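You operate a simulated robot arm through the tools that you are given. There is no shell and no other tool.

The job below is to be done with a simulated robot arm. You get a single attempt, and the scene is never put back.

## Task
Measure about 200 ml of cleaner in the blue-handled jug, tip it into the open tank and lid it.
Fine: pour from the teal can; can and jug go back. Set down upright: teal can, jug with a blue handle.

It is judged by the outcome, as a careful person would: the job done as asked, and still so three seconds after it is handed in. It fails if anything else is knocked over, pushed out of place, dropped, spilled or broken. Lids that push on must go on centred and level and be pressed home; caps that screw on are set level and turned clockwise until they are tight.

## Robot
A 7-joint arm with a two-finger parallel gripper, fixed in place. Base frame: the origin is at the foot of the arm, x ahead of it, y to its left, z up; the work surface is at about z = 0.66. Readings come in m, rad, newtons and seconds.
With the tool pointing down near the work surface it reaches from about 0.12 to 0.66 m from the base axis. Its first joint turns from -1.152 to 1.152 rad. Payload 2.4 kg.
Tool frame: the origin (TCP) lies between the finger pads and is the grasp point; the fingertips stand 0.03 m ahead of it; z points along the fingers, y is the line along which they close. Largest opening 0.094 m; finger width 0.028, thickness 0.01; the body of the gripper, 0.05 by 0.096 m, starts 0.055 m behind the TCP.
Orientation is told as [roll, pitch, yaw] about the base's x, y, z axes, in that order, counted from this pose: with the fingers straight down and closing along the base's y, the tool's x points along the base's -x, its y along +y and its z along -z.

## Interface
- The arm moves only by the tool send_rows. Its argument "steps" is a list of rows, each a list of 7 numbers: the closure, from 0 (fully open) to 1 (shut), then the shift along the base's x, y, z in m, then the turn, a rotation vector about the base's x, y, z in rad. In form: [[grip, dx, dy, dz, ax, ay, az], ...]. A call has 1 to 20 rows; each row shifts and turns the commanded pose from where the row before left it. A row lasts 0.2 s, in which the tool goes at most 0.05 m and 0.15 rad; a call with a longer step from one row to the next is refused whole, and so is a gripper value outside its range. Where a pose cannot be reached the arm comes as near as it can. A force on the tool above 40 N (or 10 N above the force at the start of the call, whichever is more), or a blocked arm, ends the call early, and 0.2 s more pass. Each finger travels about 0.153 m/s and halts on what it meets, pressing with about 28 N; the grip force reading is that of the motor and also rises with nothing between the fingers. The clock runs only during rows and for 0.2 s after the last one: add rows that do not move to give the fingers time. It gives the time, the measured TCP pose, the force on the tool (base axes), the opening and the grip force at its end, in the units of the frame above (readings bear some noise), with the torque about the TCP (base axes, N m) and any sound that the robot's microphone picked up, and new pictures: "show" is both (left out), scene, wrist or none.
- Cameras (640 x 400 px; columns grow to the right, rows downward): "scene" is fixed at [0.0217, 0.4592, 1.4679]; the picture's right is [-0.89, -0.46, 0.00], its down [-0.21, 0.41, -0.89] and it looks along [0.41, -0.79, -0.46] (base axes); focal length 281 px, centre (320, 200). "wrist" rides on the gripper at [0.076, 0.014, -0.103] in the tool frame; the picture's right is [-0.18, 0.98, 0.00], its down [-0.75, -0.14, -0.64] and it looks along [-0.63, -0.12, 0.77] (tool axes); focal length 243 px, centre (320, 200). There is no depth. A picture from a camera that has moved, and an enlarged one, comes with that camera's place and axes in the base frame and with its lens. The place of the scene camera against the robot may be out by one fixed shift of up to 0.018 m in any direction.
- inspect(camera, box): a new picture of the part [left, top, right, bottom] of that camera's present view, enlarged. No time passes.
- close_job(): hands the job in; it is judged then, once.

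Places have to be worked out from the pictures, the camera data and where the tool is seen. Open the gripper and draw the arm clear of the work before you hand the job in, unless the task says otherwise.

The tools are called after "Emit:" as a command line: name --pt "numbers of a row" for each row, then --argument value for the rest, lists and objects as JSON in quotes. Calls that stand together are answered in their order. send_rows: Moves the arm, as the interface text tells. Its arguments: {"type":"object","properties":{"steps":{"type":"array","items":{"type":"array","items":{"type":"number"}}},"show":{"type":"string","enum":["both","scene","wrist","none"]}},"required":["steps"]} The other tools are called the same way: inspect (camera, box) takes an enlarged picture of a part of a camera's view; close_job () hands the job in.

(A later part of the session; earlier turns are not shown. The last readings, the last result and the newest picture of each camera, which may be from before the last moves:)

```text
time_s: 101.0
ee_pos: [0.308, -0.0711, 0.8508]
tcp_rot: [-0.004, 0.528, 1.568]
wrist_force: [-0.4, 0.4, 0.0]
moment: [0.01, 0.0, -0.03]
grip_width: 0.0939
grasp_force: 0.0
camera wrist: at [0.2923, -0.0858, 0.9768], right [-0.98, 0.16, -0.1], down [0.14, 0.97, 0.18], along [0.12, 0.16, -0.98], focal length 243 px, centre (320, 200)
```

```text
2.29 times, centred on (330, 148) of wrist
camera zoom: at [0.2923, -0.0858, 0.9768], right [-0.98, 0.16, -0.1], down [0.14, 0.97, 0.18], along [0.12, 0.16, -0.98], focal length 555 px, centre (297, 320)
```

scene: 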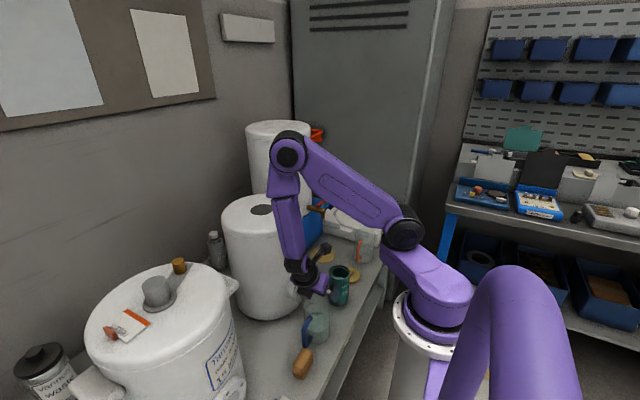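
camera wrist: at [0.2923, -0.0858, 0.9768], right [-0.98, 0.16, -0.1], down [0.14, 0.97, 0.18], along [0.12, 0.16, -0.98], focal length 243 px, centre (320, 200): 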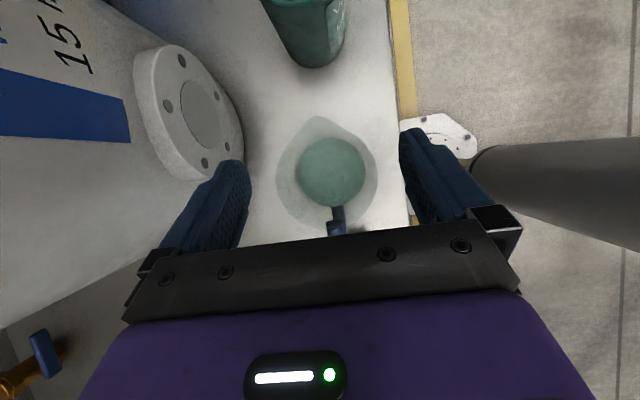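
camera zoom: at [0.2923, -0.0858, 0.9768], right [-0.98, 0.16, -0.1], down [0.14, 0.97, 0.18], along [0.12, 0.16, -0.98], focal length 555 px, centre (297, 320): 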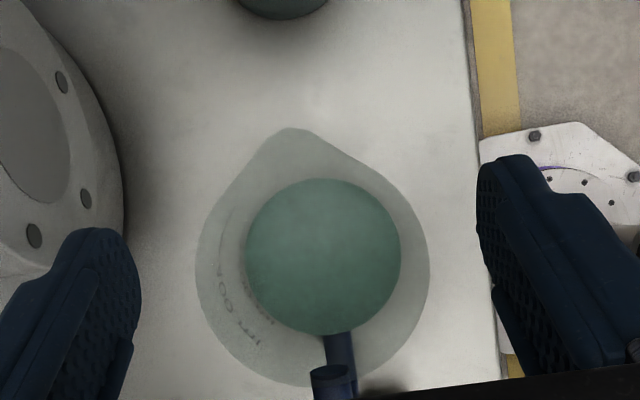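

The jug is centred between the fingers (axis (0.3075, -0.0713), rim z 0.787). I descend to z 0.755 with the fingers open on either side, away from the flange.

Emit:
send_rows --pt "0 0 0 -0.03 0 0 0" --pt "0 0 0 -0.03 0 0 0" --pt "0 0 0 -0.025 0 0 0" --pt "0 0 0 -0.0108 0 0 0"

Emit:
inspect --camera "scene" --box '[280, 240, 380, 350]'

```text
time_s: 102.0
ee_pos: [0.3088, -0.0707, 0.7539]
tcp_rot: [-0.003, 0.525, 1.568]
wrist_force: [0.0, 0.4, -1.1]
moment: [-0.01, -0.01, 0.0]
grip_width: 0.094
grasp_force: 0.1
camera wrist: at [0.2925, -0.0852, 0.881], right [-0.98, 0.16, -0.1], down [0.14, 0.97, 0.18], along [0.12, 0.16, -0.98], focal length 243 px, centre (320, 200)
```

scene: 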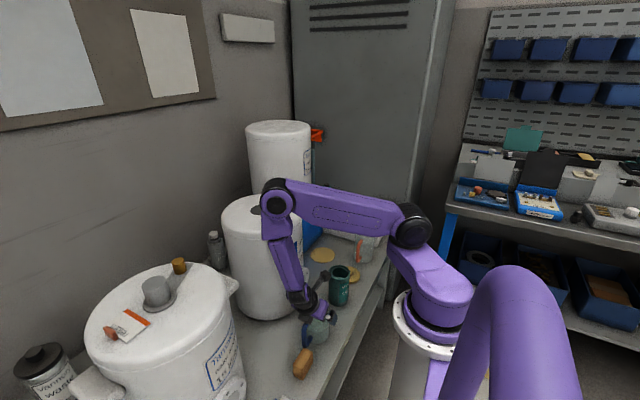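
wrist: 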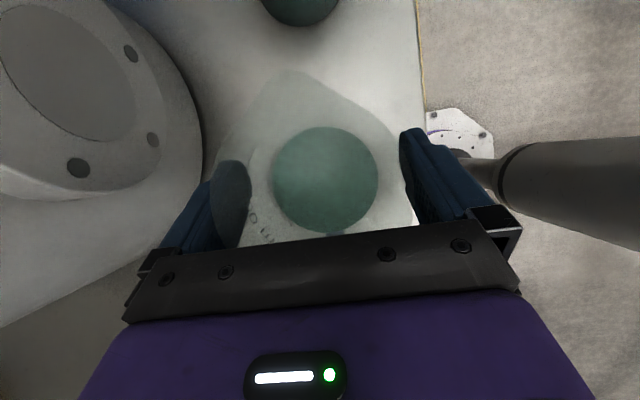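

```text
3.64 times, centred on (330, 295) of scene
camera zoom: at [0.0217, 0.4592, 1.4679], right [-0.89, -0.46, 0.0], down [-0.21, 0.41, -0.89], along [0.41, -0.79, -0.46], focal length 1021 px, centre (284, -146)
```

zoom: 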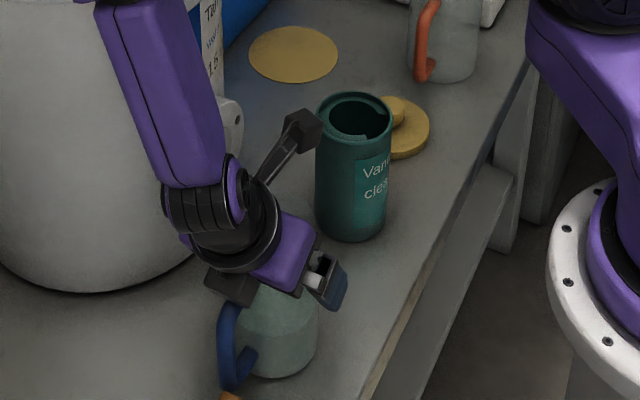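

Both fingers are beside the jug wall with no contact. I close gently in stages to full grip.

Emit:
send_rows --pt "0.08 0 0 0 0 0 0" --pt "0.12 0 0 0 0 0 0" --pt "0.14 0 0 0 0 0 0" --pt "0.16 0 0 0 0 0 0" --pt "0.2 0 0 0 0 0 0" --pt "0.4 0 0 0 0 0 0" --pt "1 0 0 0 0 0 0" --pt "1 0 0 0 0 0 0"

```text
time_s: 103.8
ee_pos: [0.3092, -0.0703, 0.7543]
tcp_rot: [-0.003, 0.526, 1.57]
wrist_force: [0.6, -0.1, 0.4]
moment: [-0.02, 0.01, -0.02]
grip_width: 0.0818
grasp_force: 28.5
camera wrist: at [0.2925, -0.0852, 0.8813], right [-0.98, 0.16, -0.1], down [0.14, 0.97, 0.18], along [0.12, 0.16, -0.98], focal length 243 px, centre (320, 200)
```

scene: 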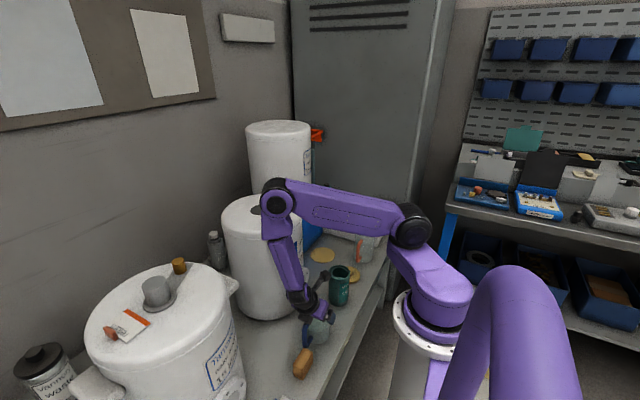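
wrist: 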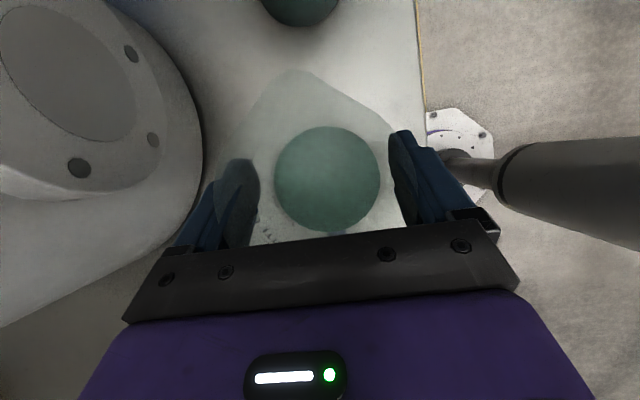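

Gripped at 0.082 m with 28 N. I lift gently 4 cm and check weight and slip.

Emit:
send_rows --pt "1 0 0 0.004 0 0 0" --pt "1 0 0 0.01 0 0 0" --pt "1 0 0 0.013 0 0 0" --pt "1 0 0 0.013 0 0 0" --pt "1 0 0 0 0 0 0"

Emit:
inspect --camera "scene" --box '[280, 240, 380, 350]'

```text
time_s: 105.0
ee_pos: [0.3084, -0.0717, 0.7965]
tcp_rot: [-0.005, 0.527, 1.569]
wrist_force: [0.3, 0.2, -2.6]
moment: [0.02, 0.01, 0.0]
grip_width: 0.082
grasp_force: 28.0
camera wrist: at [0.292, -0.0861, 0.9223], right [-0.98, 0.16, -0.1], down [0.14, 0.97, 0.18], along [0.12, 0.16, -0.98], focal length 243 px, centre (320, 200)
```

scene: 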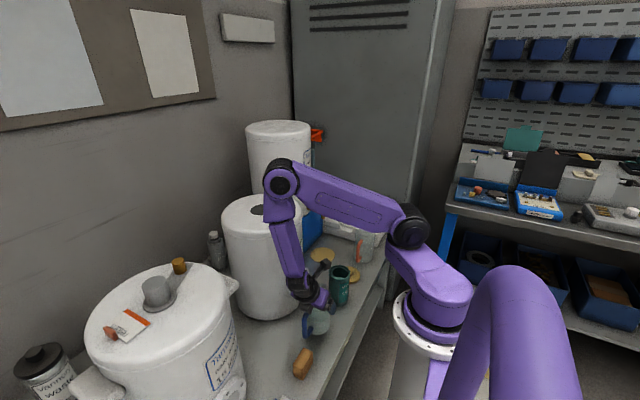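
wrist: 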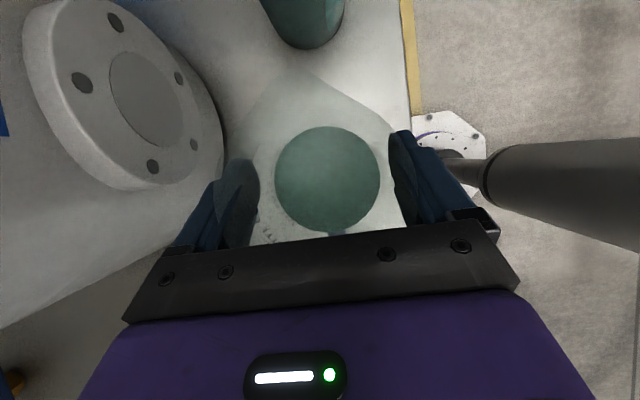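

```text
3.64 times, centred on (330, 295) of scene
camera zoom: at [0.0217, 0.4592, 1.4679], right [-0.89, -0.46, 0.0], down [-0.21, 0.41, -0.89], along [0.41, -0.79, -0.46], focal length 1021 px, centre (284, -146)
```

zoom: 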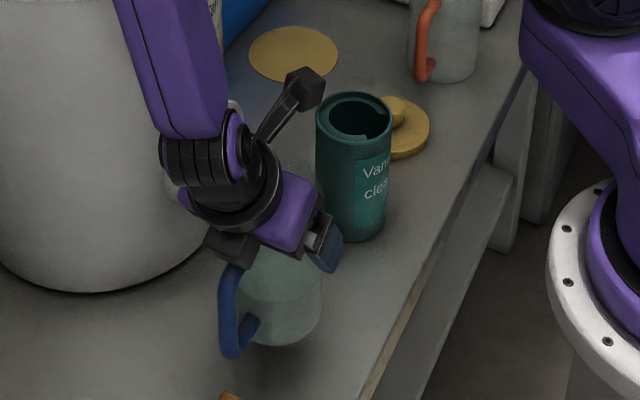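

The jug is held firmly (≈ 2.6 N) and level. I lift it along the path I tested, to z ≈ 0.98.

Emit:
send_rows --pt "1 0 0 0.015 0 0 0" --pt "1 0 0 0.03 0 0 0" --pt "1 0.001 0.001 0.03 0 0 0" --pt "1 0.001 0.001 0.03 0 0 0" --pt "1 0.001 0.001 0.03 0 0 0" --pt "1 0.001 0.001 0.03 0 0 0" --pt "1 0 0 0.02 0 0 0" --show "scene"

Emit:
send_rows --pt "1 0.003 -0.002 0.015 0.04 0.0 0" --pt "1 0.006 -0.005 0.03 0.08 0.0 0" --pt "1 0.0075 -0.006 0.035 0.1 0.0 0" --pt "1 0.0075 -0.006 0.035 0.1 0.0 0" --pt "1 0.0075 -0.006 0.035 0.1 0.0 0" --pt "1 0.006 -0.005 0.025 0.08 0.0 0" --pt "1 0.002 -0.002 0.01 0.024 0.0 0"

```text
time_s: 106.6
ee_pos: [0.3123, -0.0686, 0.9805]
tcp_rot: [-0.002, 0.523, 1.568]
wrist_force: [-0.9, 0.4, -3.3]
moment: [0.0, -0.02, -0.02]
grip_width: 0.082
grasp_force: 28.2
```

scene: 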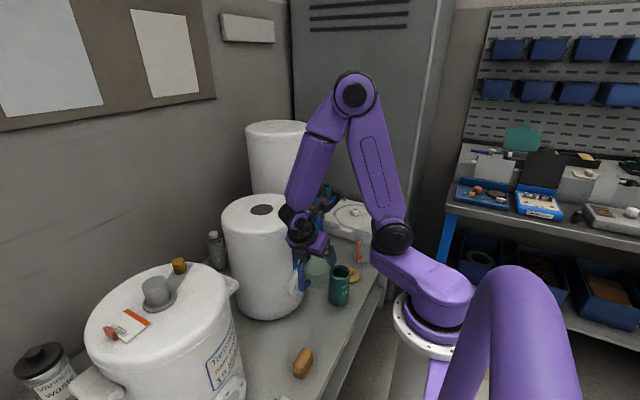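

```text
time_s: 108.2
ee_pos: [0.3543, -0.1003, 1.1665]
tcp_rot: [-0.002, 0.002, 1.568]
wrist_force: [0.6, -0.4, -2.5]
moment: [-0.06, -0.02, -0.01]
grip_width: 0.0822
grasp_force: 27.4
camera wrist: at [0.3371, -0.1771, 1.2689], right [-0.98, 0.19, 0.0], down [0.14, 0.75, 0.64], along [0.12, 0.63, -0.77], focal length 243 px, centre (320, 200)
```

scene: 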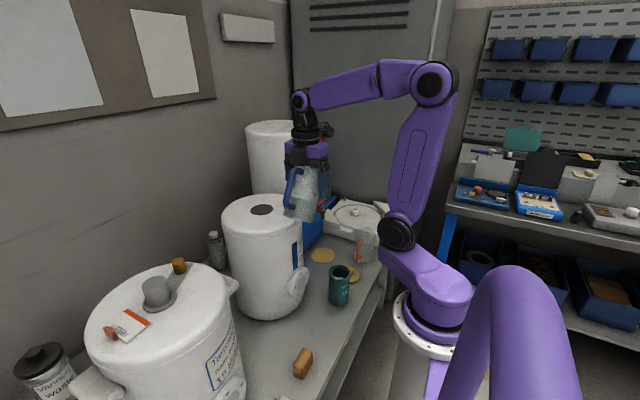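
wrist: 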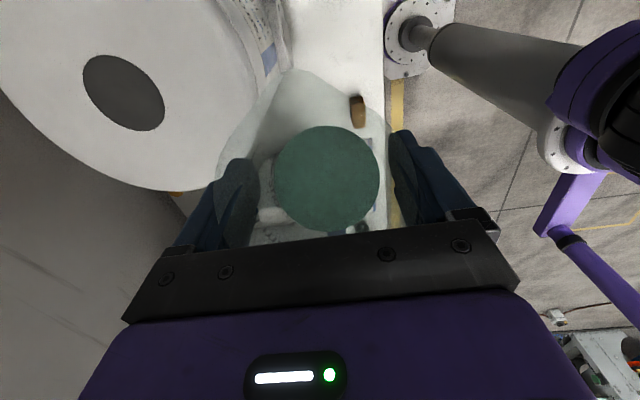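

Holding steady with tool vertical (jug leaning 30°, safely below its 60° spill angle). I yaw it toward -14° while moving over toward the tank at a safe height.

Emit:
send_rows --pt "1 0.004 0 0.005 0 0 -0.07" --pt "1 0.008 -0.0015 0.005 0 0 -0.1394" --pt "1 0.008 -0.0015 0.005 0 0 -0.1394" --pt "1 0.008 -0.0015 0.005 0 0 -0.1394" --pt "1 0.008 -0.0015 0.005 0 0 -0.1394" --pt "1 0.008 -0.0015 0.005 0 0 -0.1394" --pt "1 0.008 -0.0015 0.005 0 0 -0.1394" --pt "1 0.008 -0.0015 0.005 0 0 -0.1394" --pt "1 0.008 -0.0015 0.005 0 0 -0.1394" --pt "1 0.008 -0.0015 0.005 0 0 -0.1394" --pt "1 0.008 -0.0015 0.005 0 0 -0.1394" --pt "1 0.008 -0.0015 0.005 0 0 -0.1394" --pt "1 0.008 -0.0015 0.005 0 0 -0.1394" --pt "1 0.004 0 0 0 0 -0.07"

```text
time_s: 111.2
ee_pos: [0.4556, -0.1186, 1.2301]
tcp_rot: [-0.001, 0.003, -0.245]
wrist_force: [0.4, 0.4, -3.0]
moment: [0.02, 0.04, -0.03]
grip_width: 0.0818
grasp_force: 28.0
camera wrist: at [0.3846, -0.0854, 1.3321], right [0.42, 0.91, 0.0], down [0.7, -0.32, 0.64], along [0.58, -0.27, -0.77], focal length 243 px, centre (320, 200)
```

scene: 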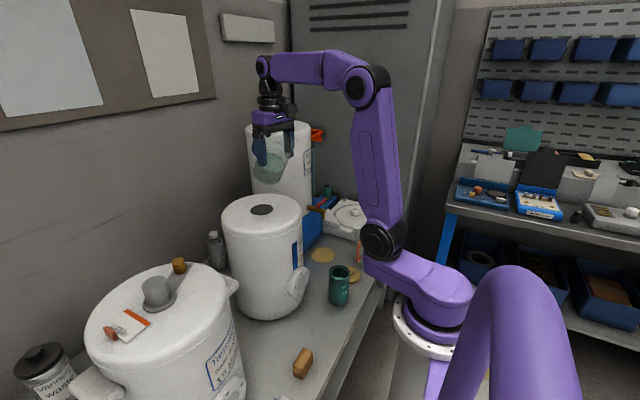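
wrist: 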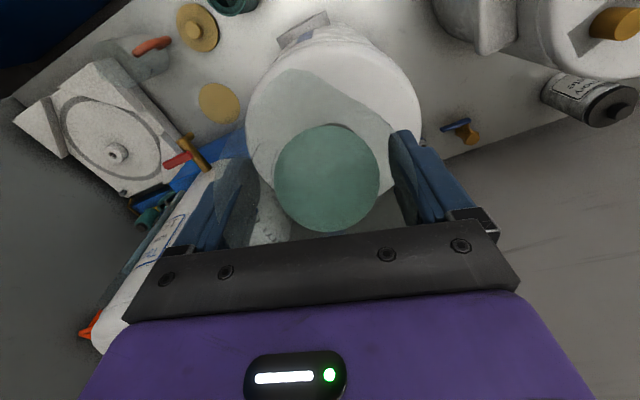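

Now I carry it over the tank: tool tilts 15° (jug 45°) with the spout coming above the hole at a height of ~1.16.

Emit:
send_rows --pt "1 0.012 -0.0028 -0.005 -0.0053 -0.0212 0" --pt "1 0.0237 -0.0056 -0.01 -0.0106 -0.0424 0" --pt "1 0.0237 -0.0056 -0.01 -0.0106 -0.0424 0" --pt "1 0.0237 -0.0056 -0.01 -0.0106 -0.0424 0" --pt "1 0.0237 -0.0056 -0.01 -0.0106 -0.0424 0" --pt "1 0.0237 -0.0056 -0.01 -0.0106 -0.0424 0" --pt "1 0.012 -0.0028 -0.005 -0.0053 -0.0212 0" --pt "1 0 0 0 0 0 0"

Emit:
inspect --camera "scene" --box '[210, 110, 330, 230]'

```text
time_s: 113.0
ee_pos: [0.5992, -0.1519, 1.1709]
tcp_rot: [-0.005, -0.261, -0.245]
wrist_force: [-0.1, -0.3, -2.6]
moment: [0.01, 0.04, 0.01]
grip_width: 0.0818
grasp_force: 28.0
camera wrist: at [0.5038, -0.1134, 1.2496], right [0.41, 0.91, 0.04], down [0.51, -0.27, 0.82], along [0.75, -0.31, -0.58], focal length 243 px, centre (320, 200)
```

scene: 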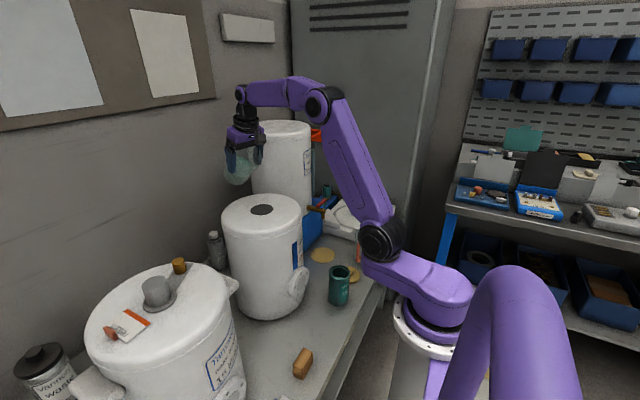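
wrist: 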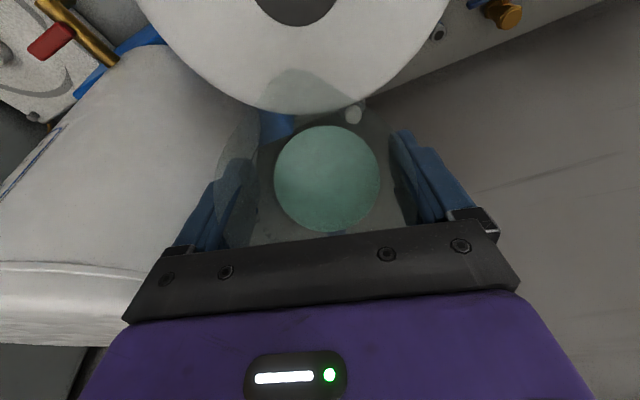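

```text
3.33 times, centred on (270, 170) of scene
camera zoom: at [0.0218, 0.4591, 1.4679], right [-0.89, -0.46, 0.0], down [-0.21, 0.41, -0.89], along [0.41, -0.79, -0.46], focal length 936 px, centre (487, 300)
```

zoom: 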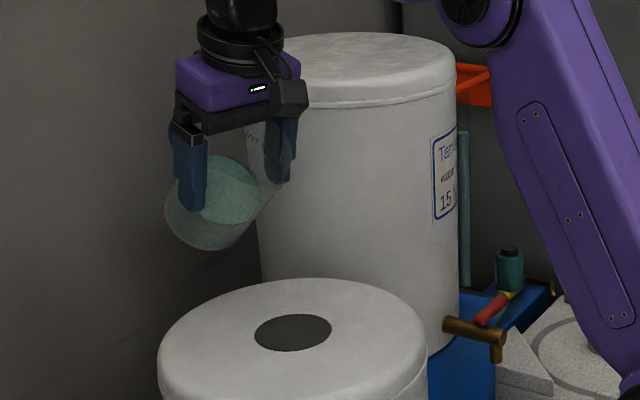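

The spout's predicted position is over the hole (within ~4 mm laterally). I continue to 60° while lowering so the spout is about 9 cm above the tank top; no flow is expected yet.

Emit:
send_rows --pt "1 -0.0012 -0.0006 -0.009 -0.0127 -0.0508 0" --pt "1 -0.0012 -0.0006 -0.009 -0.0127 -0.0508 0" --pt "1 -0.0012 -0.0006 -0.009 -0.0127 -0.0508 0" --pt "1 -0.0012 -0.0004 -0.009 -0.0127 -0.0508 0" --pt "1 -0.0012 0 -0.009 -0.0127 -0.0508 0" --pt "1 0 0 0 0 0 0"

Emit:
inspect --camera "scene" --box '[210, 120, 330, 230]'

Emit:
inspect --camera "wrist" --box '[220, 0, 420, 130]'

```text
time_s: 114.4
ee_pos: [0.5921, -0.155, 1.1247]
tcp_rot: [-0.005, -0.525, -0.243]
wrist_force: [-0.3, 0.3, -3.3]
moment: [0.0, 0.08, -0.01]
grip_width: 0.0819
grasp_force: 28.3
camera wrist: at [0.4802, -0.1113, 1.1754], right [0.39, 0.91, 0.09], down [0.29, -0.22, 0.93], along [0.87, -0.34, -0.35], focal length 243 px, centre (320, 200)
```

scene: 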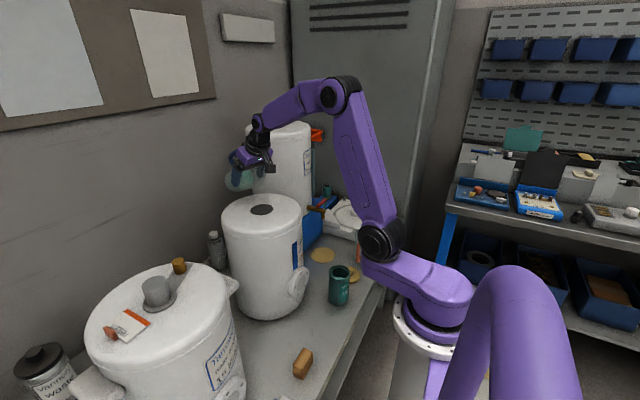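
wrist: 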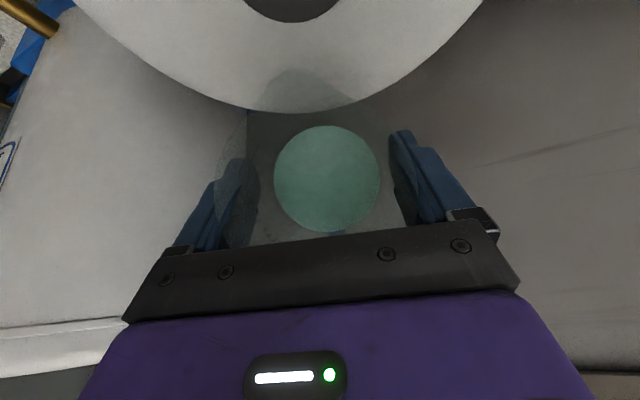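

```text
3.64 times, centred on (270, 175) of scene
camera zoom: at [0.0218, 0.4591, 1.4679], right [-0.89, -0.46, 0.0], down [-0.21, 0.41, -0.89], along [0.41, -0.79, -0.46], focal length 1021 px, centre (502, 291)
```

zoom: 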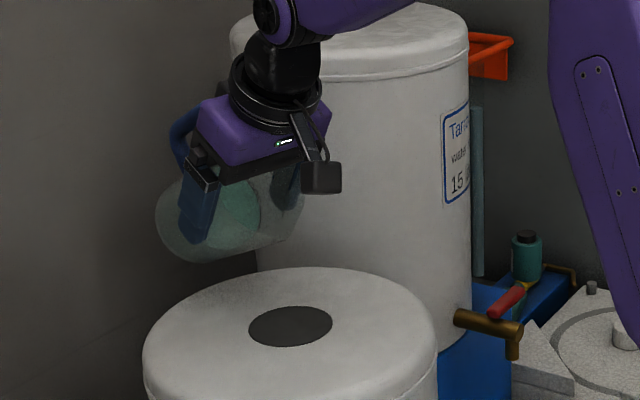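

```text
3.08 times, centred on (320, 65) of wrist
camera zoom: at [0.4802, -0.1113, 1.1754], right [0.39, 0.91, 0.09], down [0.29, -0.22, 0.93], along [0.87, -0.34, -0.35], focal length 746 px, centre (320, 615)
```

zoom: 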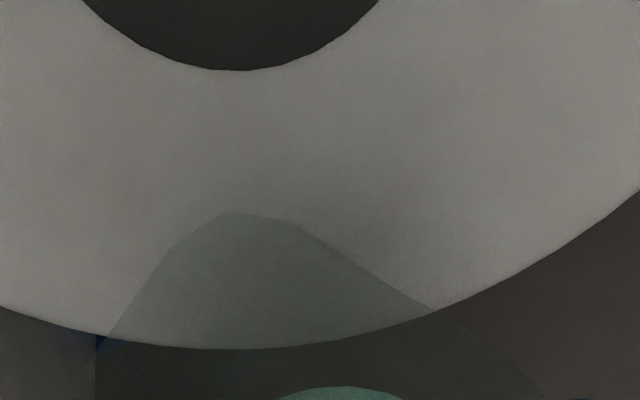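

The spout tip computes to (0.541, -0.138), right over the hole centre. I tilt on slowly to about 67° to start the flow, keeping the spout in place.

Emit:
send_rows --pt "1 -0.001 0.0003 -0.0012 -0.0075 -0.03 0" --pt "1 -0.001 0.0003 -0.0012 -0.0075 -0.03 0" --pt "1 -0.001 0.0003 -0.0012 -0.0075 -0.03 0" --pt "1 -0.001 0.0003 -0.0012 -0.0075 -0.03 0" --pt "1 0 0 0 0 0 0" --show "wrist"

Emit:
inspect --camera "scene" --box '[210, 120, 330, 230]'

```text
time_s: 115.6
ee_pos: [0.5879, -0.1525, 1.1206]
tcp_rot: [-0.005, -0.649, -0.246]
wrist_force: [-0.5, 0.5, -3.6]
moment: [0.05, 0.09, 0.02]
grip_width: 0.0818
grasp_force: 28.3
camera wrist: at [0.4719, -0.1084, 1.1557], right [0.38, 0.92, 0.11], down [0.17, -0.19, 0.97], along [0.91, -0.35, -0.23], focal length 243 px, centre (320, 200)
```

wrist: 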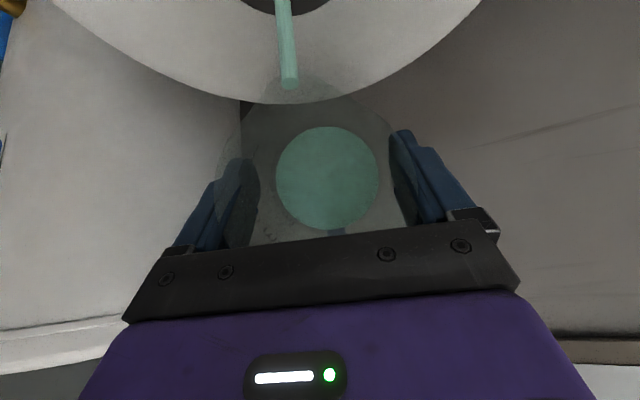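

```text
3.64 times, centred on (270, 175) of scene
camera zoom: at [0.0218, 0.4591, 1.4679], right [-0.89, -0.46, 0.0], down [-0.21, 0.41, -0.89], along [0.41, -0.79, -0.46], focal length 1021 px, centre (502, 291)
```

zoom: 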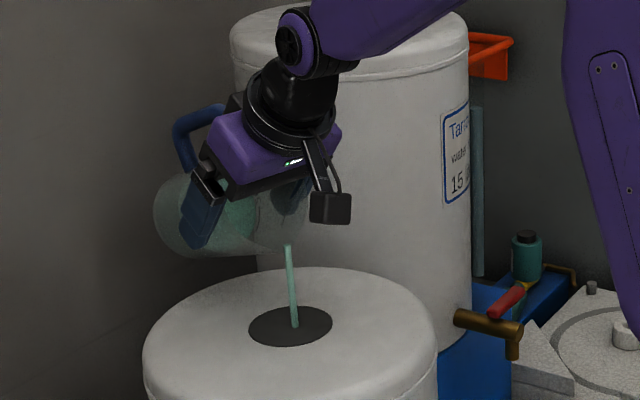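

The stream falls from the spout right into the middle of the hole. I keep tilting slowly to about 77°, holding the spout over the hole.

Emit:
send_rows --pt "1 -0.0011 0.0003 -0.0008 -0.0073 -0.0291 0" --pt "1 -0.0011 0.0003 -0.0008 -0.0073 -0.0291 0" --pt "1 0 0 0 0 0 0" --pt "1 -0.0011 0.0003 -0.0008 -0.0073 -0.0291 0" --pt "1 -0.0011 0.0003 -0.0008 -0.0073 -0.0291 0" --pt "1 0 0 0 0 0 0" --pt "1 -0.0011 0.0003 -0.0008 -0.0073 -0.0291 0" --pt "1 -0.0011 0.0003 -0.0008 -0.0073 -0.0291 0" --show "wrist"

Emit:
inspect --camera "scene" --box '[210, 120, 330, 230]'

```text
time_s: 117.4
ee_pos: [0.5823, -0.1502, 1.1159]
tcp_rot: [-0.003, -0.827, -0.244]
wrist_force: [0.8, 0.0, -2.7]
moment: [0.01, 0.06, 0.0]
grip_width: 0.0818
grasp_force: 28.0
camera wrist: at [0.4614, -0.105, 1.1282], right [0.36, 0.92, 0.13], down [0.0, -0.14, 0.99], along [0.93, -0.36, -0.05], focal length 243 px, centre (320, 200)
```

wrist: 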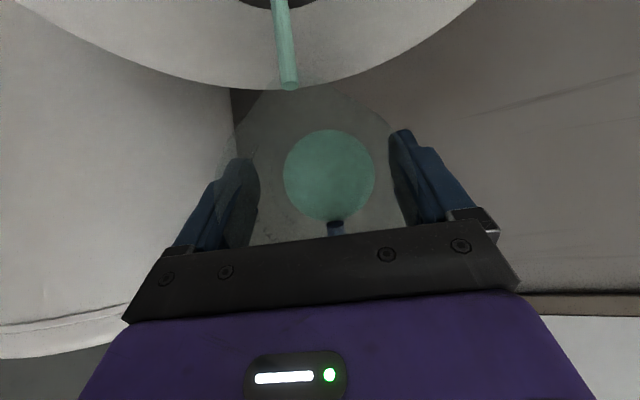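

```text
3.64 times, centred on (270, 175) of scene
camera zoom: at [0.0218, 0.4592, 1.4679], right [-0.89, -0.46, 0.0], down [-0.21, 0.41, -0.89], along [0.41, -0.79, -0.46], focal length 1021 px, centre (502, 291)
```

zoom: 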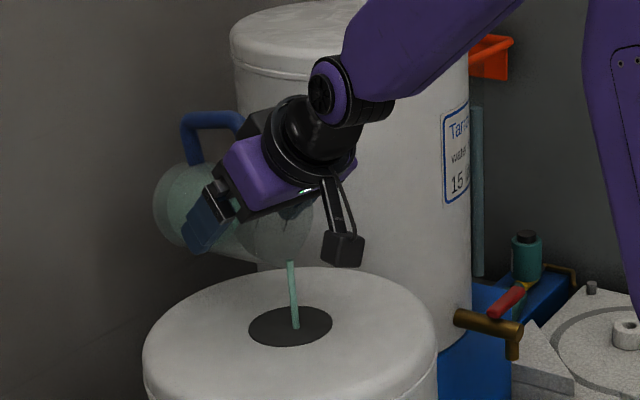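

Still centred, liquid dropping. I continue to about 88°, holding the height so the wrist camera keeps clear of the tank top.

Emit:
send_rows --pt "1 0 0 0 0 0 0" --pt "1 -0.0013 0.0003 0 -0.0073 -0.0291 0" --pt "1 -0.0013 0.0003 0 -0.0073 -0.0291 0" --pt "1 0 0 0 0 0 0" --pt "1 -0.0013 0.0003 0 -0.0073 -0.0291 0" --pt "1 -0.0013 0.0003 0 -0.0073 -0.0291 0" --pt "1 0 0 0 0 0 0" --pt "1 -0.0013 0.0003 0 -0.0073 -0.0291 0" --pt "1 -0.0013 0.0003 0 -0.0073 -0.0291 0" --pt "1 0 0 0 0 0 0" --show "wrist"

Emit:
inspect --camera "scene" --box '[210, 120, 330, 230]'

```text
time_s: 119.6
ee_pos: [0.5745, -0.1495, 1.1155]
tcp_rot: [-0.003, -1.007, -0.245]
wrist_force: [0.8, 0.5, -0.9]
moment: [-0.01, 0.03, 0.0]
grip_width: 0.0818
grasp_force: 27.7
camera wrist: at [0.4529, -0.1039, 1.1049], right [0.34, 0.93, 0.15], down [-0.17, -0.1, 0.98], along [0.93, -0.36, 0.13], focal length 243 px, centre (320, 200)
```

wrist: 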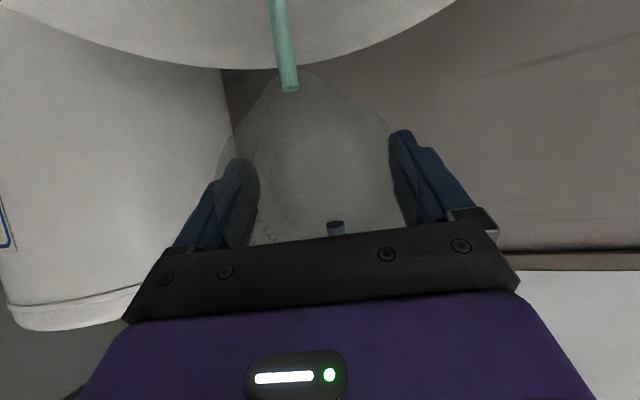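

```text
3.64 times, centred on (270, 175) of scene
camera zoom: at [0.0217, 0.4592, 1.4679], right [-0.89, -0.46, 0.0], down [-0.21, 0.41, -0.89], along [0.41, -0.79, -0.46], focal length 1021 px, centre (502, 291)
```

zoom: 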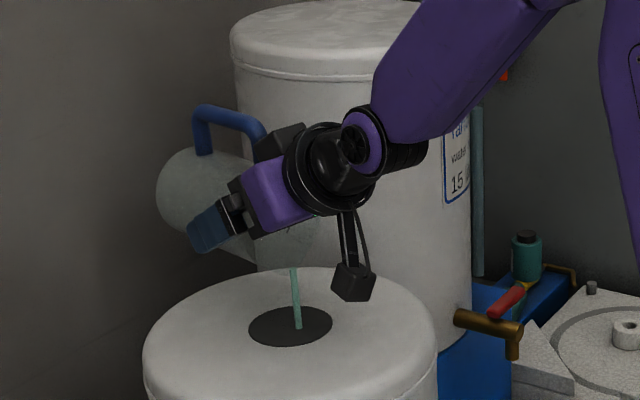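

The jug looks almost empty and the stream is still on target. I tilt on to about 100° and hold to drain it fully.

Emit:
send_rows --pt "1 -0.0014 0.0003 0.0005 -0.0073 -0.0291 0" --pt "1 -0.0014 0.0003 0.0005 -0.0073 -0.0291 0" --pt "1 -0.0014 0.0003 0.0005 -0.0073 -0.0291 0" --pt "1 -0.0014 0.0003 0.0005 -0.0073 -0.0291 0" --pt "1 -0.0014 0.0003 0.0005 -0.0073 -0.0291 0" --pt "1 -0.0014 0.0003 0.0005 -0.0073 -0.0291 0" --pt "1 -0.0014 0.0003 0.0005 -0.0073 -0.0291 0" --pt "1 0 0 0 0 0 0" --pt "1 0 0 0 0 0 0" --pt "1 0 0 0 0 0 0" --pt "1 0 0 0 0 0 0" --pt "1 0 0 0 0 0 0" --pt "1 0 0 0 0 0 0" --show "wrist"

Emit:
inspect --camera "scene" --box '[210, 120, 330, 230]'

```text
time_s: 122.4
ee_pos: [0.5653, -0.1466, 1.1179]
tcp_rot: [-0.003, -1.218, -0.243]
wrist_force: [-0.1, 0.3, -1.7]
moment: [0.01, 0.07, -0.02]
grip_width: 0.0819
grasp_force: 27.7
camera wrist: at [0.4481, -0.103, 1.0825], right [0.3, 0.94, 0.17], down [-0.37, -0.05, 0.93], along [0.88, -0.34, 0.33], focal length 243 px, centre (320, 200)
```

wrist: 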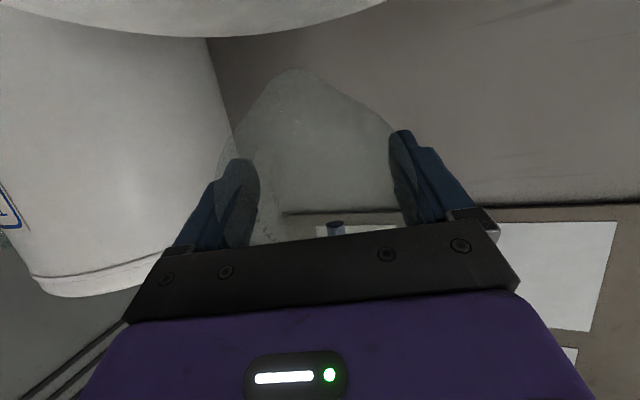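

```text
3.64 times, centred on (270, 175) of scene
camera zoom: at [0.0217, 0.4592, 1.4679], right [-0.89, -0.46, 0.0], down [-0.21, 0.41, -0.89], along [0.41, -0.79, -0.46], focal length 1021 px, centre (502, 291)
```

zoom: 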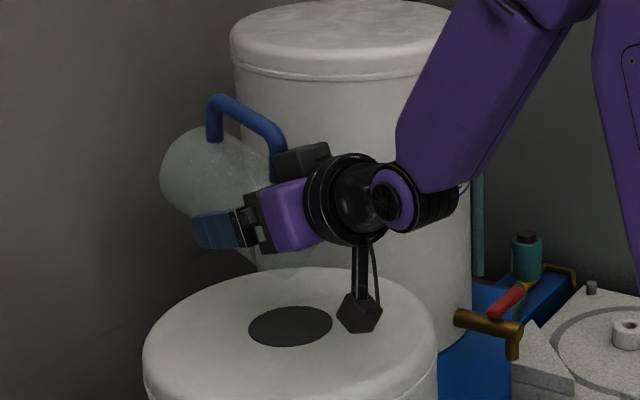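

The stream has stopped and the jug is empty, with nothing on the tank top. I raise it and tip it back upright along the way I came.

Emit:
send_rows --pt "1 0 0 0.015 0.0073 0.0291 0" --pt "1 0 0 0.02 0.0146 0.0582 0" --pt "1 0.003 -0.0007 0.02 0.0227 0.0909 0" --pt "1 0 0 0.015 0.0227 0.0909 0" --pt "1 0 0 0.01 0.0227 0.0909 0" --pt "1 -0.005 0.001 0.01 0.0227 0.0909 0" --pt "1 -0.01 0.0025 0.01 0.0227 0.0909 0" --pt "1 -0.015 0.004 0.01 0.0227 0.0909 0" --pt "1 -0.0165 0.0045 0.005 0.0227 0.0909 0" --pt "1 -0.0165 0.0045 0 0.0227 0.0909 0" --pt "1 -0.0165 0.0045 0 0.0227 0.0909 0" --pt "1 -0.0165 0.0045 0 0.0227 0.0909 0" --pt "1 -0.0165 0.003 0 0.0227 0.0909 0" --pt "1 -0.0 0 0 0.0227 0.0909 0"

```text
time_s: 125.4
ee_pos: [0.4548, -0.1194, 1.2333]
tcp_rot: [-0.004, -0.003, -0.244]
wrist_force: [0.1, 1.6, -1.4]
moment: [0.0, 0.02, -0.03]
grip_width: 0.0817
grasp_force: 28.1
camera wrist: at [0.3829, -0.0865, 1.3356], right [0.42, 0.91, 0.0], down [0.7, -0.32, 0.64], along [0.58, -0.27, -0.77], focal length 243 px, centre (320, 200)
```

scene: 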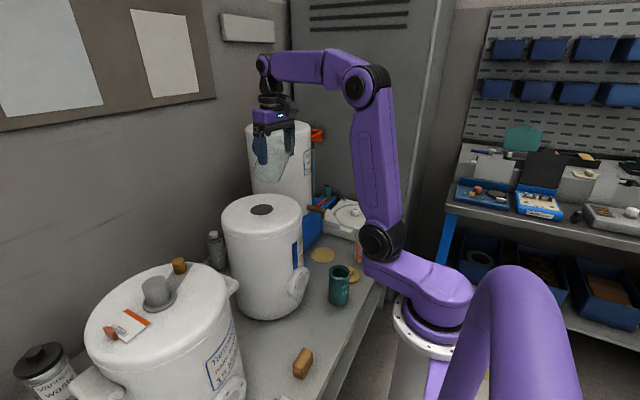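
wrist: 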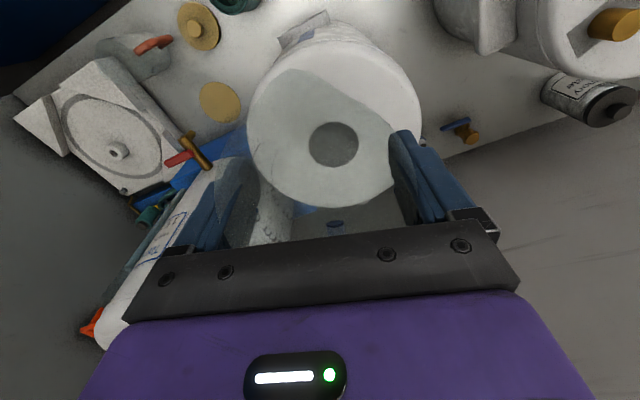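

The jug is empty and clear of the tank. I reverse the yaw and retrace toward the jug's original place.

Emit:
send_rows --pt "1 -0.004 0 0 0 0 0.07" --pt "1 -0.008 0.0015 -0.005 0 0 0.1394" --pt "1 -0.008 0.0015 -0.005 0 0 0.1394" --pt "1 -0.008 0.0015 -0.005 0 0 0.1394" --pt "1 -0.008 0.0015 -0.005 0 0 0.1394" --pt "1 -0.008 0.0015 -0.005 0 0 0.1394" --pt "1 -0.008 0.0015 -0.005 0 0 0.1394" --pt "1 -0.008 0.0015 -0.005 0 0 0.1394" --pt "1 -0.008 0.0015 -0.005 0 0 0.1394" --pt "1 -0.008 0.0015 -0.005 0 0 0.1394" --pt "1 -0.008 0.0015 -0.005 0 0 0.1394" --pt "1 -0.008 0.0015 -0.005 0 0 0.1394" --pt "1 -0.008 0.0015 -0.005 0 0 0.1394" --pt "1 -0.004 0 -0.005 0 0 0.07" --show "none"

Emit:
send_rows --pt "1 -0.002 0.002 -0.01 -0.024 0.0 0" --pt "1 -0.006 0.005 -0.025 -0.08 0.0 0" --pt "1 -0.0075 0.006 -0.035 -0.1 0.0 0" --pt "1 -0.0075 0.006 -0.035 -0.1 0.0 0" --pt "1 -0.0075 0.006 -0.035 -0.1 0.0 0" --pt "1 -0.006 0.005 -0.03 -0.08 0.0 0" --pt "1 -0.003 0.002 -0.015 -0.04 0.0 0"

```text
time_s: 128.4
ee_pos: [0.3514, -0.1008, 1.17]
tcp_rot: [-0.004, -0.003, 1.572]
wrist_force: [0.8, 0.2, -1.4]
moment: [-0.01, -0.02, 0.01]
grip_width: 0.082
grasp_force: 27.6
```

```text
time_s: 130.0
ee_pos: [0.3115, -0.0698, 0.9854]
tcp_rot: [-0.006, 0.522, 1.567]
wrist_force: [0.3, 0.4, -1.3]
moment: [0.02, -0.02, -0.03]
grip_width: 0.0815
grasp_force: 28.2
camera wrist: at [0.296, -0.0848, 1.1118], right [-0.98, 0.16, -0.1], down [0.14, 0.97, 0.18], along [0.12, 0.17, -0.98], focal length 243 px, centre (320, 200)
```

scene: 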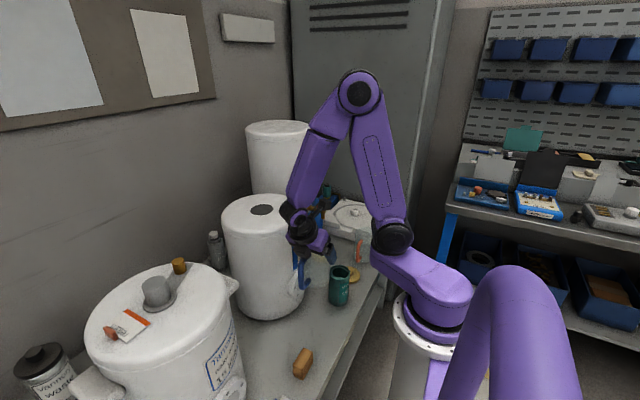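
wrist: 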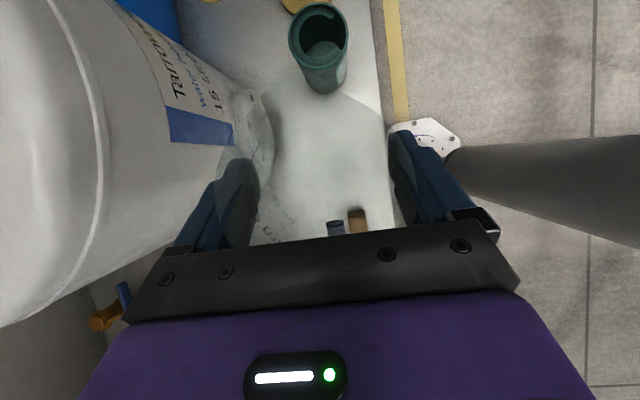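

I descend to just above the original spot and check that the jug hangs upright.

Emit:
send_rows --pt "1 -0.0005 0 -0.015 0 0 0" --pt "1 -0.0005 -0.0002 -0.03 0 0 0" --pt "1 -0.0005 -0.0002 -0.03 0 0 0" --pt "1 -0.0005 -0.0002 -0.03 0 0 0" --pt "1 -0.0005 -0.0002 -0.03 0 0 0" --pt "1 -0.0002 0 -0.03 0 0 0" --pt "1 0 0 -0.025 0 0 0" --pt "1 0 0 -0.015 0 0 0" --pt "1 0 0 0 0 0 0"

Emit:
inspect --camera "scene" --box '[285, 250, 375, 350]'

```text
time_s: 132.0
ee_pos: [0.3083, -0.0689, 0.7792]
tcp_rot: [-0.006, 0.52, 1.569]
wrist_force: [1.0, -0.8, -1.9]
moment: [-0.01, -0.01, 0.02]
grip_width: 0.0818
grasp_force: 28.1
camera wrist: at [0.2928, -0.0842, 0.9066], right [-0.98, 0.16, -0.1], down [0.14, 0.97, 0.18], along [0.12, 0.17, -0.98], focal length 243 px, centre (320, 200)
```

scene: 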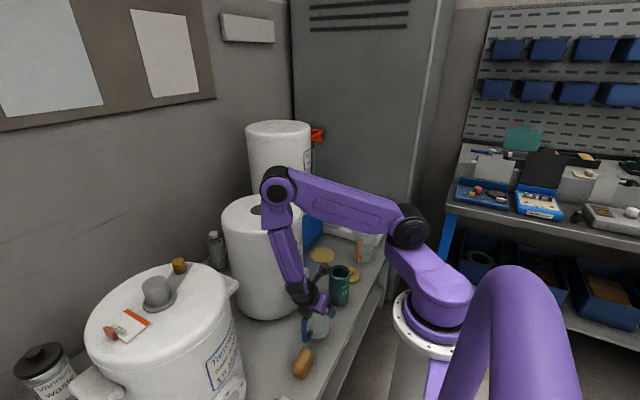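
wrist: 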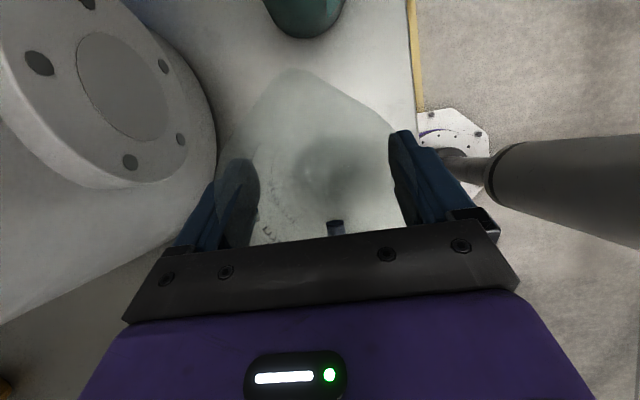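

```text
4.00 times, centred on (330, 300) of scene
camera zoom: at [0.0217, 0.4592, 1.4679], right [-0.89, -0.46, 0.0], down [-0.21, 0.41, -0.89], along [0.41, -0.79, -0.46], focal length 1123 px, centre (280, -200)
```

zoom: 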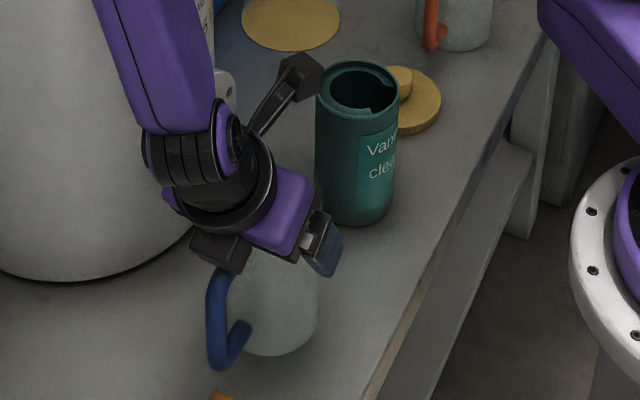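

Upright and over its spot. I lower it in small steps until it touches the table.

Emit:
send_rows --pt "1 0.0003 -0.001 -0.01 0 0 0" --pt "1 0 0 -0.008 0 0 0" --pt "1 0 0 -0.004 0 0 0" --pt "1 0 0 -0.0015 0 0 0" --pt "1 0 0 0 0 0 0" --show "none"

Emit:
send_rows --pt "1 0 0 -0.001 0 0 0" --pt "1 0 0 0 0 0 0" --show "none"

```text
time_s: 133.2
ee_pos: [0.3095, -0.0709, 0.7555]
tcp_rot: [-0.005, 0.521, 1.569]
wrist_force: [0.4, -0.1, -1.5]
moment: [0.02, 0.01, 0.02]
grip_width: 0.0818
grasp_force: 27.6
```

```text
time_s: 133.8
ee_pos: [0.31, -0.0704, 0.7548]
tcp_rot: [-0.005, 0.521, 1.571]
wrist_force: [0.4, 0.4, 19.4]
moment: [0.2, 0.29, 0.03]
grip_width: 0.0818
grasp_force: 28.5
```

Firm contact (19 N), so I back off half a millimetre and then open the fingers gradually.

Emit:
send_rows --pt "1 0 0 0.0007 0 0 0" --pt "0.16 0 0 0 0 0 0" --pt "0.13 0 0 0 0 0 0" --pt "0.1 0 0 0 0 0 0" --pt "0.05 0 0 0 0 0 0" --pt "0 0 0 0 0 0 0" --pt "0 0 0 0 0 0 0"

```text
time_s: 135.4
ee_pos: [0.3089, -0.0708, 0.755]
tcp_rot: [-0.005, 0.519, 1.569]
wrist_force: [0.4, 0.3, 0.2]
moment: [-0.02, 0.01, 0.04]
grip_width: 0.0939
grasp_force: 0.0
camera wrist: at [0.2929, -0.0855, 0.8814], right [-0.98, 0.16, -0.1], down [0.14, 0.97, 0.18], along [0.12, 0.17, -0.98], focal length 243 px, centre (320, 200)
```

scene: 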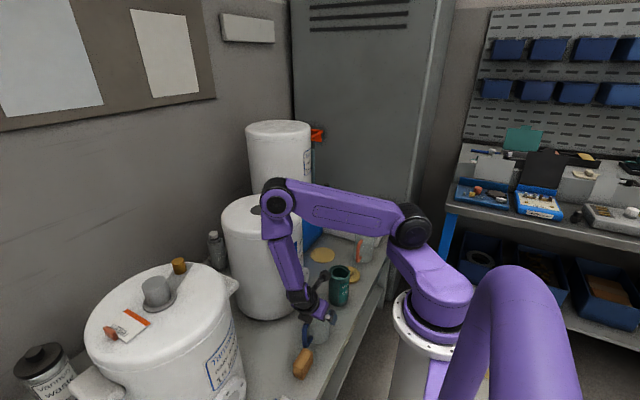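
wrist: 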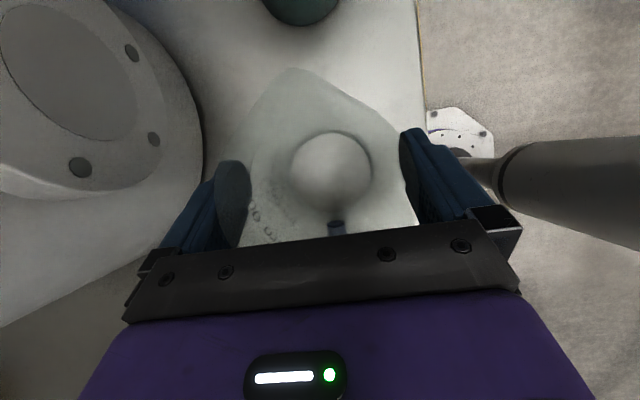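

Released; the jug stands empty on its spot. I rise straight up between its walls and then look back at it.

Emit:
send_rows --pt "0 0 0 0.015 0 0 0" --pt "0 0 0 0.02 0 0 0" --pt "0 0 0 0.03 0 0 0" --pt "0 0 0 0.03 0 0 0" --pt "0 0.001 0.001 0.03 0 0 0" --pt "0 0.001 0.001 0.03 0 0 0" --pt "0 0.001 0.001 0.03 0 0 0" --pt "0 0.001 0.001 0.03 0 0 0" --pt "0 0 0 0.015 0 0 0"

Emit:
inspect --camera "scene" --box '[285, 240, 385, 350]'

Emit:
inspect --camera "wrist" --box '[285, 100, 395, 230]'

```text
time_s: 137.4
ee_pos: [0.3122, -0.066, 0.9851]
tcp_rot: [-0.004, 0.52, 1.569]
wrist_force: [-0.1, 0.1, -0.9]
moment: [0.02, -0.02, -0.03]
grip_width: 0.094
grasp_force: 0.1
camera wrist: at [0.2958, -0.0813, 1.1116], right [-0.98, 0.16, -0.09], down [0.14, 0.97, 0.18], along [0.12, 0.17, -0.98], focal length 243 px, centre (320, 200)
```

scene: 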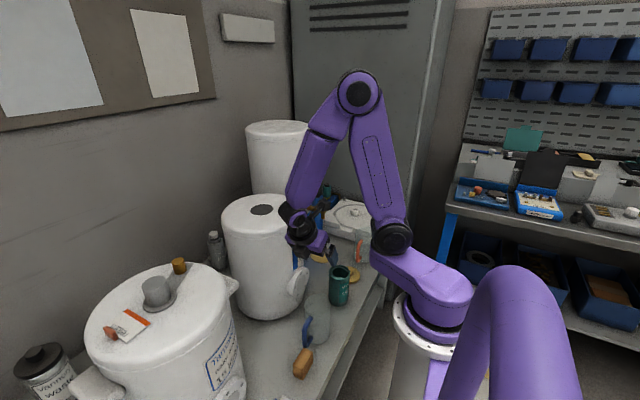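
wrist: 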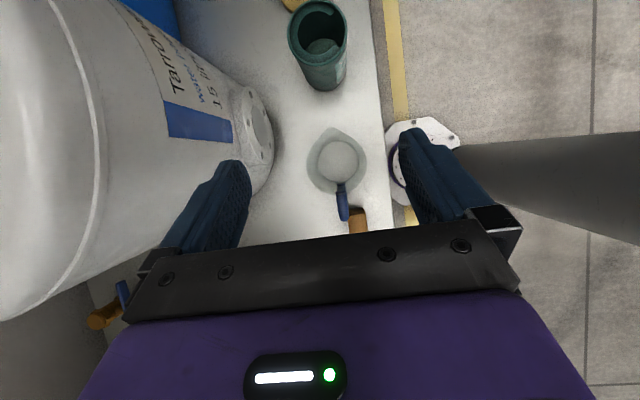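

```text
3.64 times, centred on (335, 295) of scene
camera zoom: at [0.0217, 0.4592, 1.4679], right [-0.89, -0.46, 0.0], down [-0.21, 0.41, -0.89], along [0.41, -0.79, -0.46], focal length 1021 px, centre (266, -146)
```

zoom: 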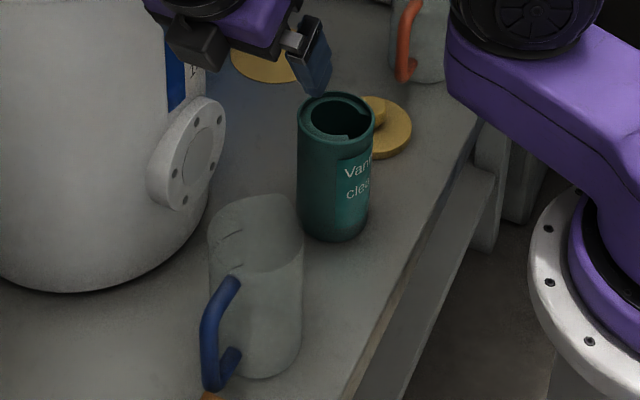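

```text
3.08 times, centred on (340, 165) of wrist
camera zoom: at [0.2958, -0.0813, 1.1116], right [-0.98, 0.16, -0.09], down [0.14, 0.97, 0.18], along [0.12, 0.17, -0.98], focal length 746 px, centre (258, 308)
```

zoom: 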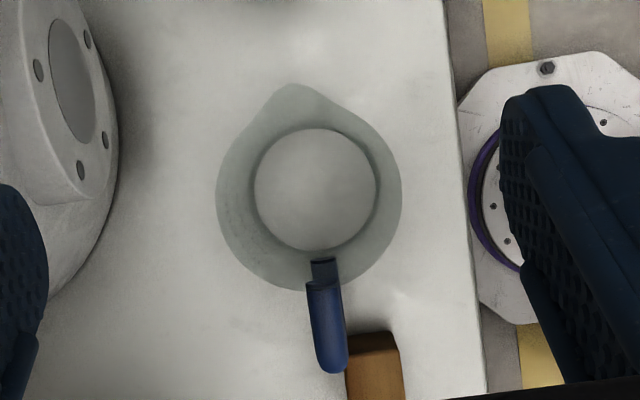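

Jug and can are both back, upright, and the bench is dry. Now the lid: I level the tool and yaw round toward it, staying high.

Emit:
send_rows --pt "0 0.0066 -0.0058 0.03 0.0868 0 0" --pt "0 0.0066 -0.0058 0.03 0.0868 0 0" --pt "0 0.0066 -0.0058 0.03 0.0868 0 0" --pt "0 0.0066 -0.0058 0.03 0.0868 0 0" --pt "0 0.0066 -0.0058 0.03 0.0868 0 0" --pt "0 0.0066 -0.0058 0.02 0.0868 0 0" --pt "0 0 -0.015 0 0 0 -0.1418" --pt "0 0 -0.015 0 0 0 -0.1418" --pt "0 0 -0.015 0 0 0 -0.1418" --pt "0 0 -0.015 0 0 0 -0.1418" --pt "0 0 -0.015 0 0 0 -0.1418" --pt "0 0 -0.015 0 0 0 -0.1418" --pt "0 0 -0.015 0 0 0 -0.1418" --pt "0 0 -0.015 0 0 0 -0.1418" --show "none"

Emit:
send_rows --pt "0 0 -0.015 -0.005 0 0 -0.1418" --pt "0 0 -0.015 -0.005 0 0 -0.1418" --pt "0 0 -0.015 -0.005 0 0 -0.1418" --pt "0 0 -0.015 -0.005 0 0 -0.1418" --pt "0 0 -0.015 -0.005 0 0 -0.1418" --pt "0 0 -0.015 -0.005 0 0 -0.1418" --pt "0 0 -0.015 -0.005 0 0 -0.1418" --pt "0 0 -0.015 -0.005 0 0 -0.1418" --pt "0 0 -0.005 0 0 0 -0.1418"

```text
time_s: 140.4
ee_pos: [0.3518, -0.223, 1.1548]
tcp_rot: [-0.004, 0.001, 0.433]
wrist_force: [0.5, -0.1, 0.0]
moment: [-0.02, -0.02, -0.02]
grip_width: 0.094
grasp_force: 0.0
```

```text
time_s: 142.4
ee_pos: [0.3535, -0.3464, 1.1157]
tcp_rot: [-0.004, 0.0, -0.841]
wrist_force: [0.6, -0.9, -0.2]
moment: [0.0, -0.01, 0.0]
grip_width: 0.0942
grasp_force: 0.0
camera wrist: at [0.312, -0.2797, 1.2174], right [0.86, 0.52, 0.0], down [0.4, -0.65, 0.64], along [0.33, -0.55, -0.77], focal length 243 px, centre (320, 200)
```

scene: 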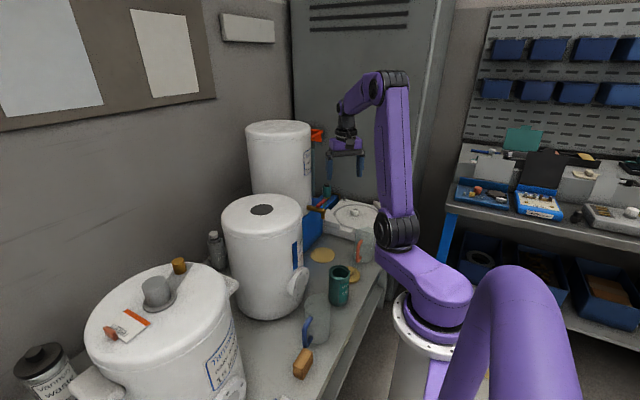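
wrist: 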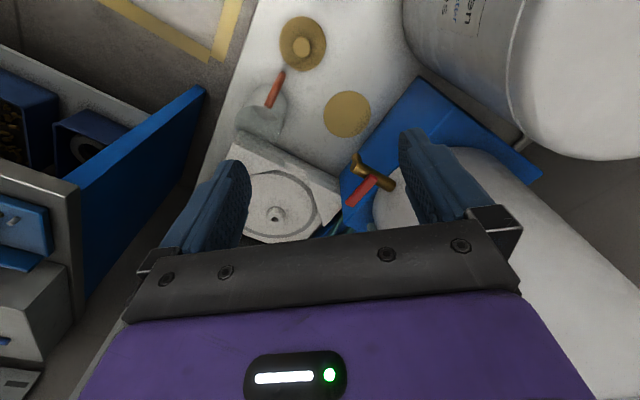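

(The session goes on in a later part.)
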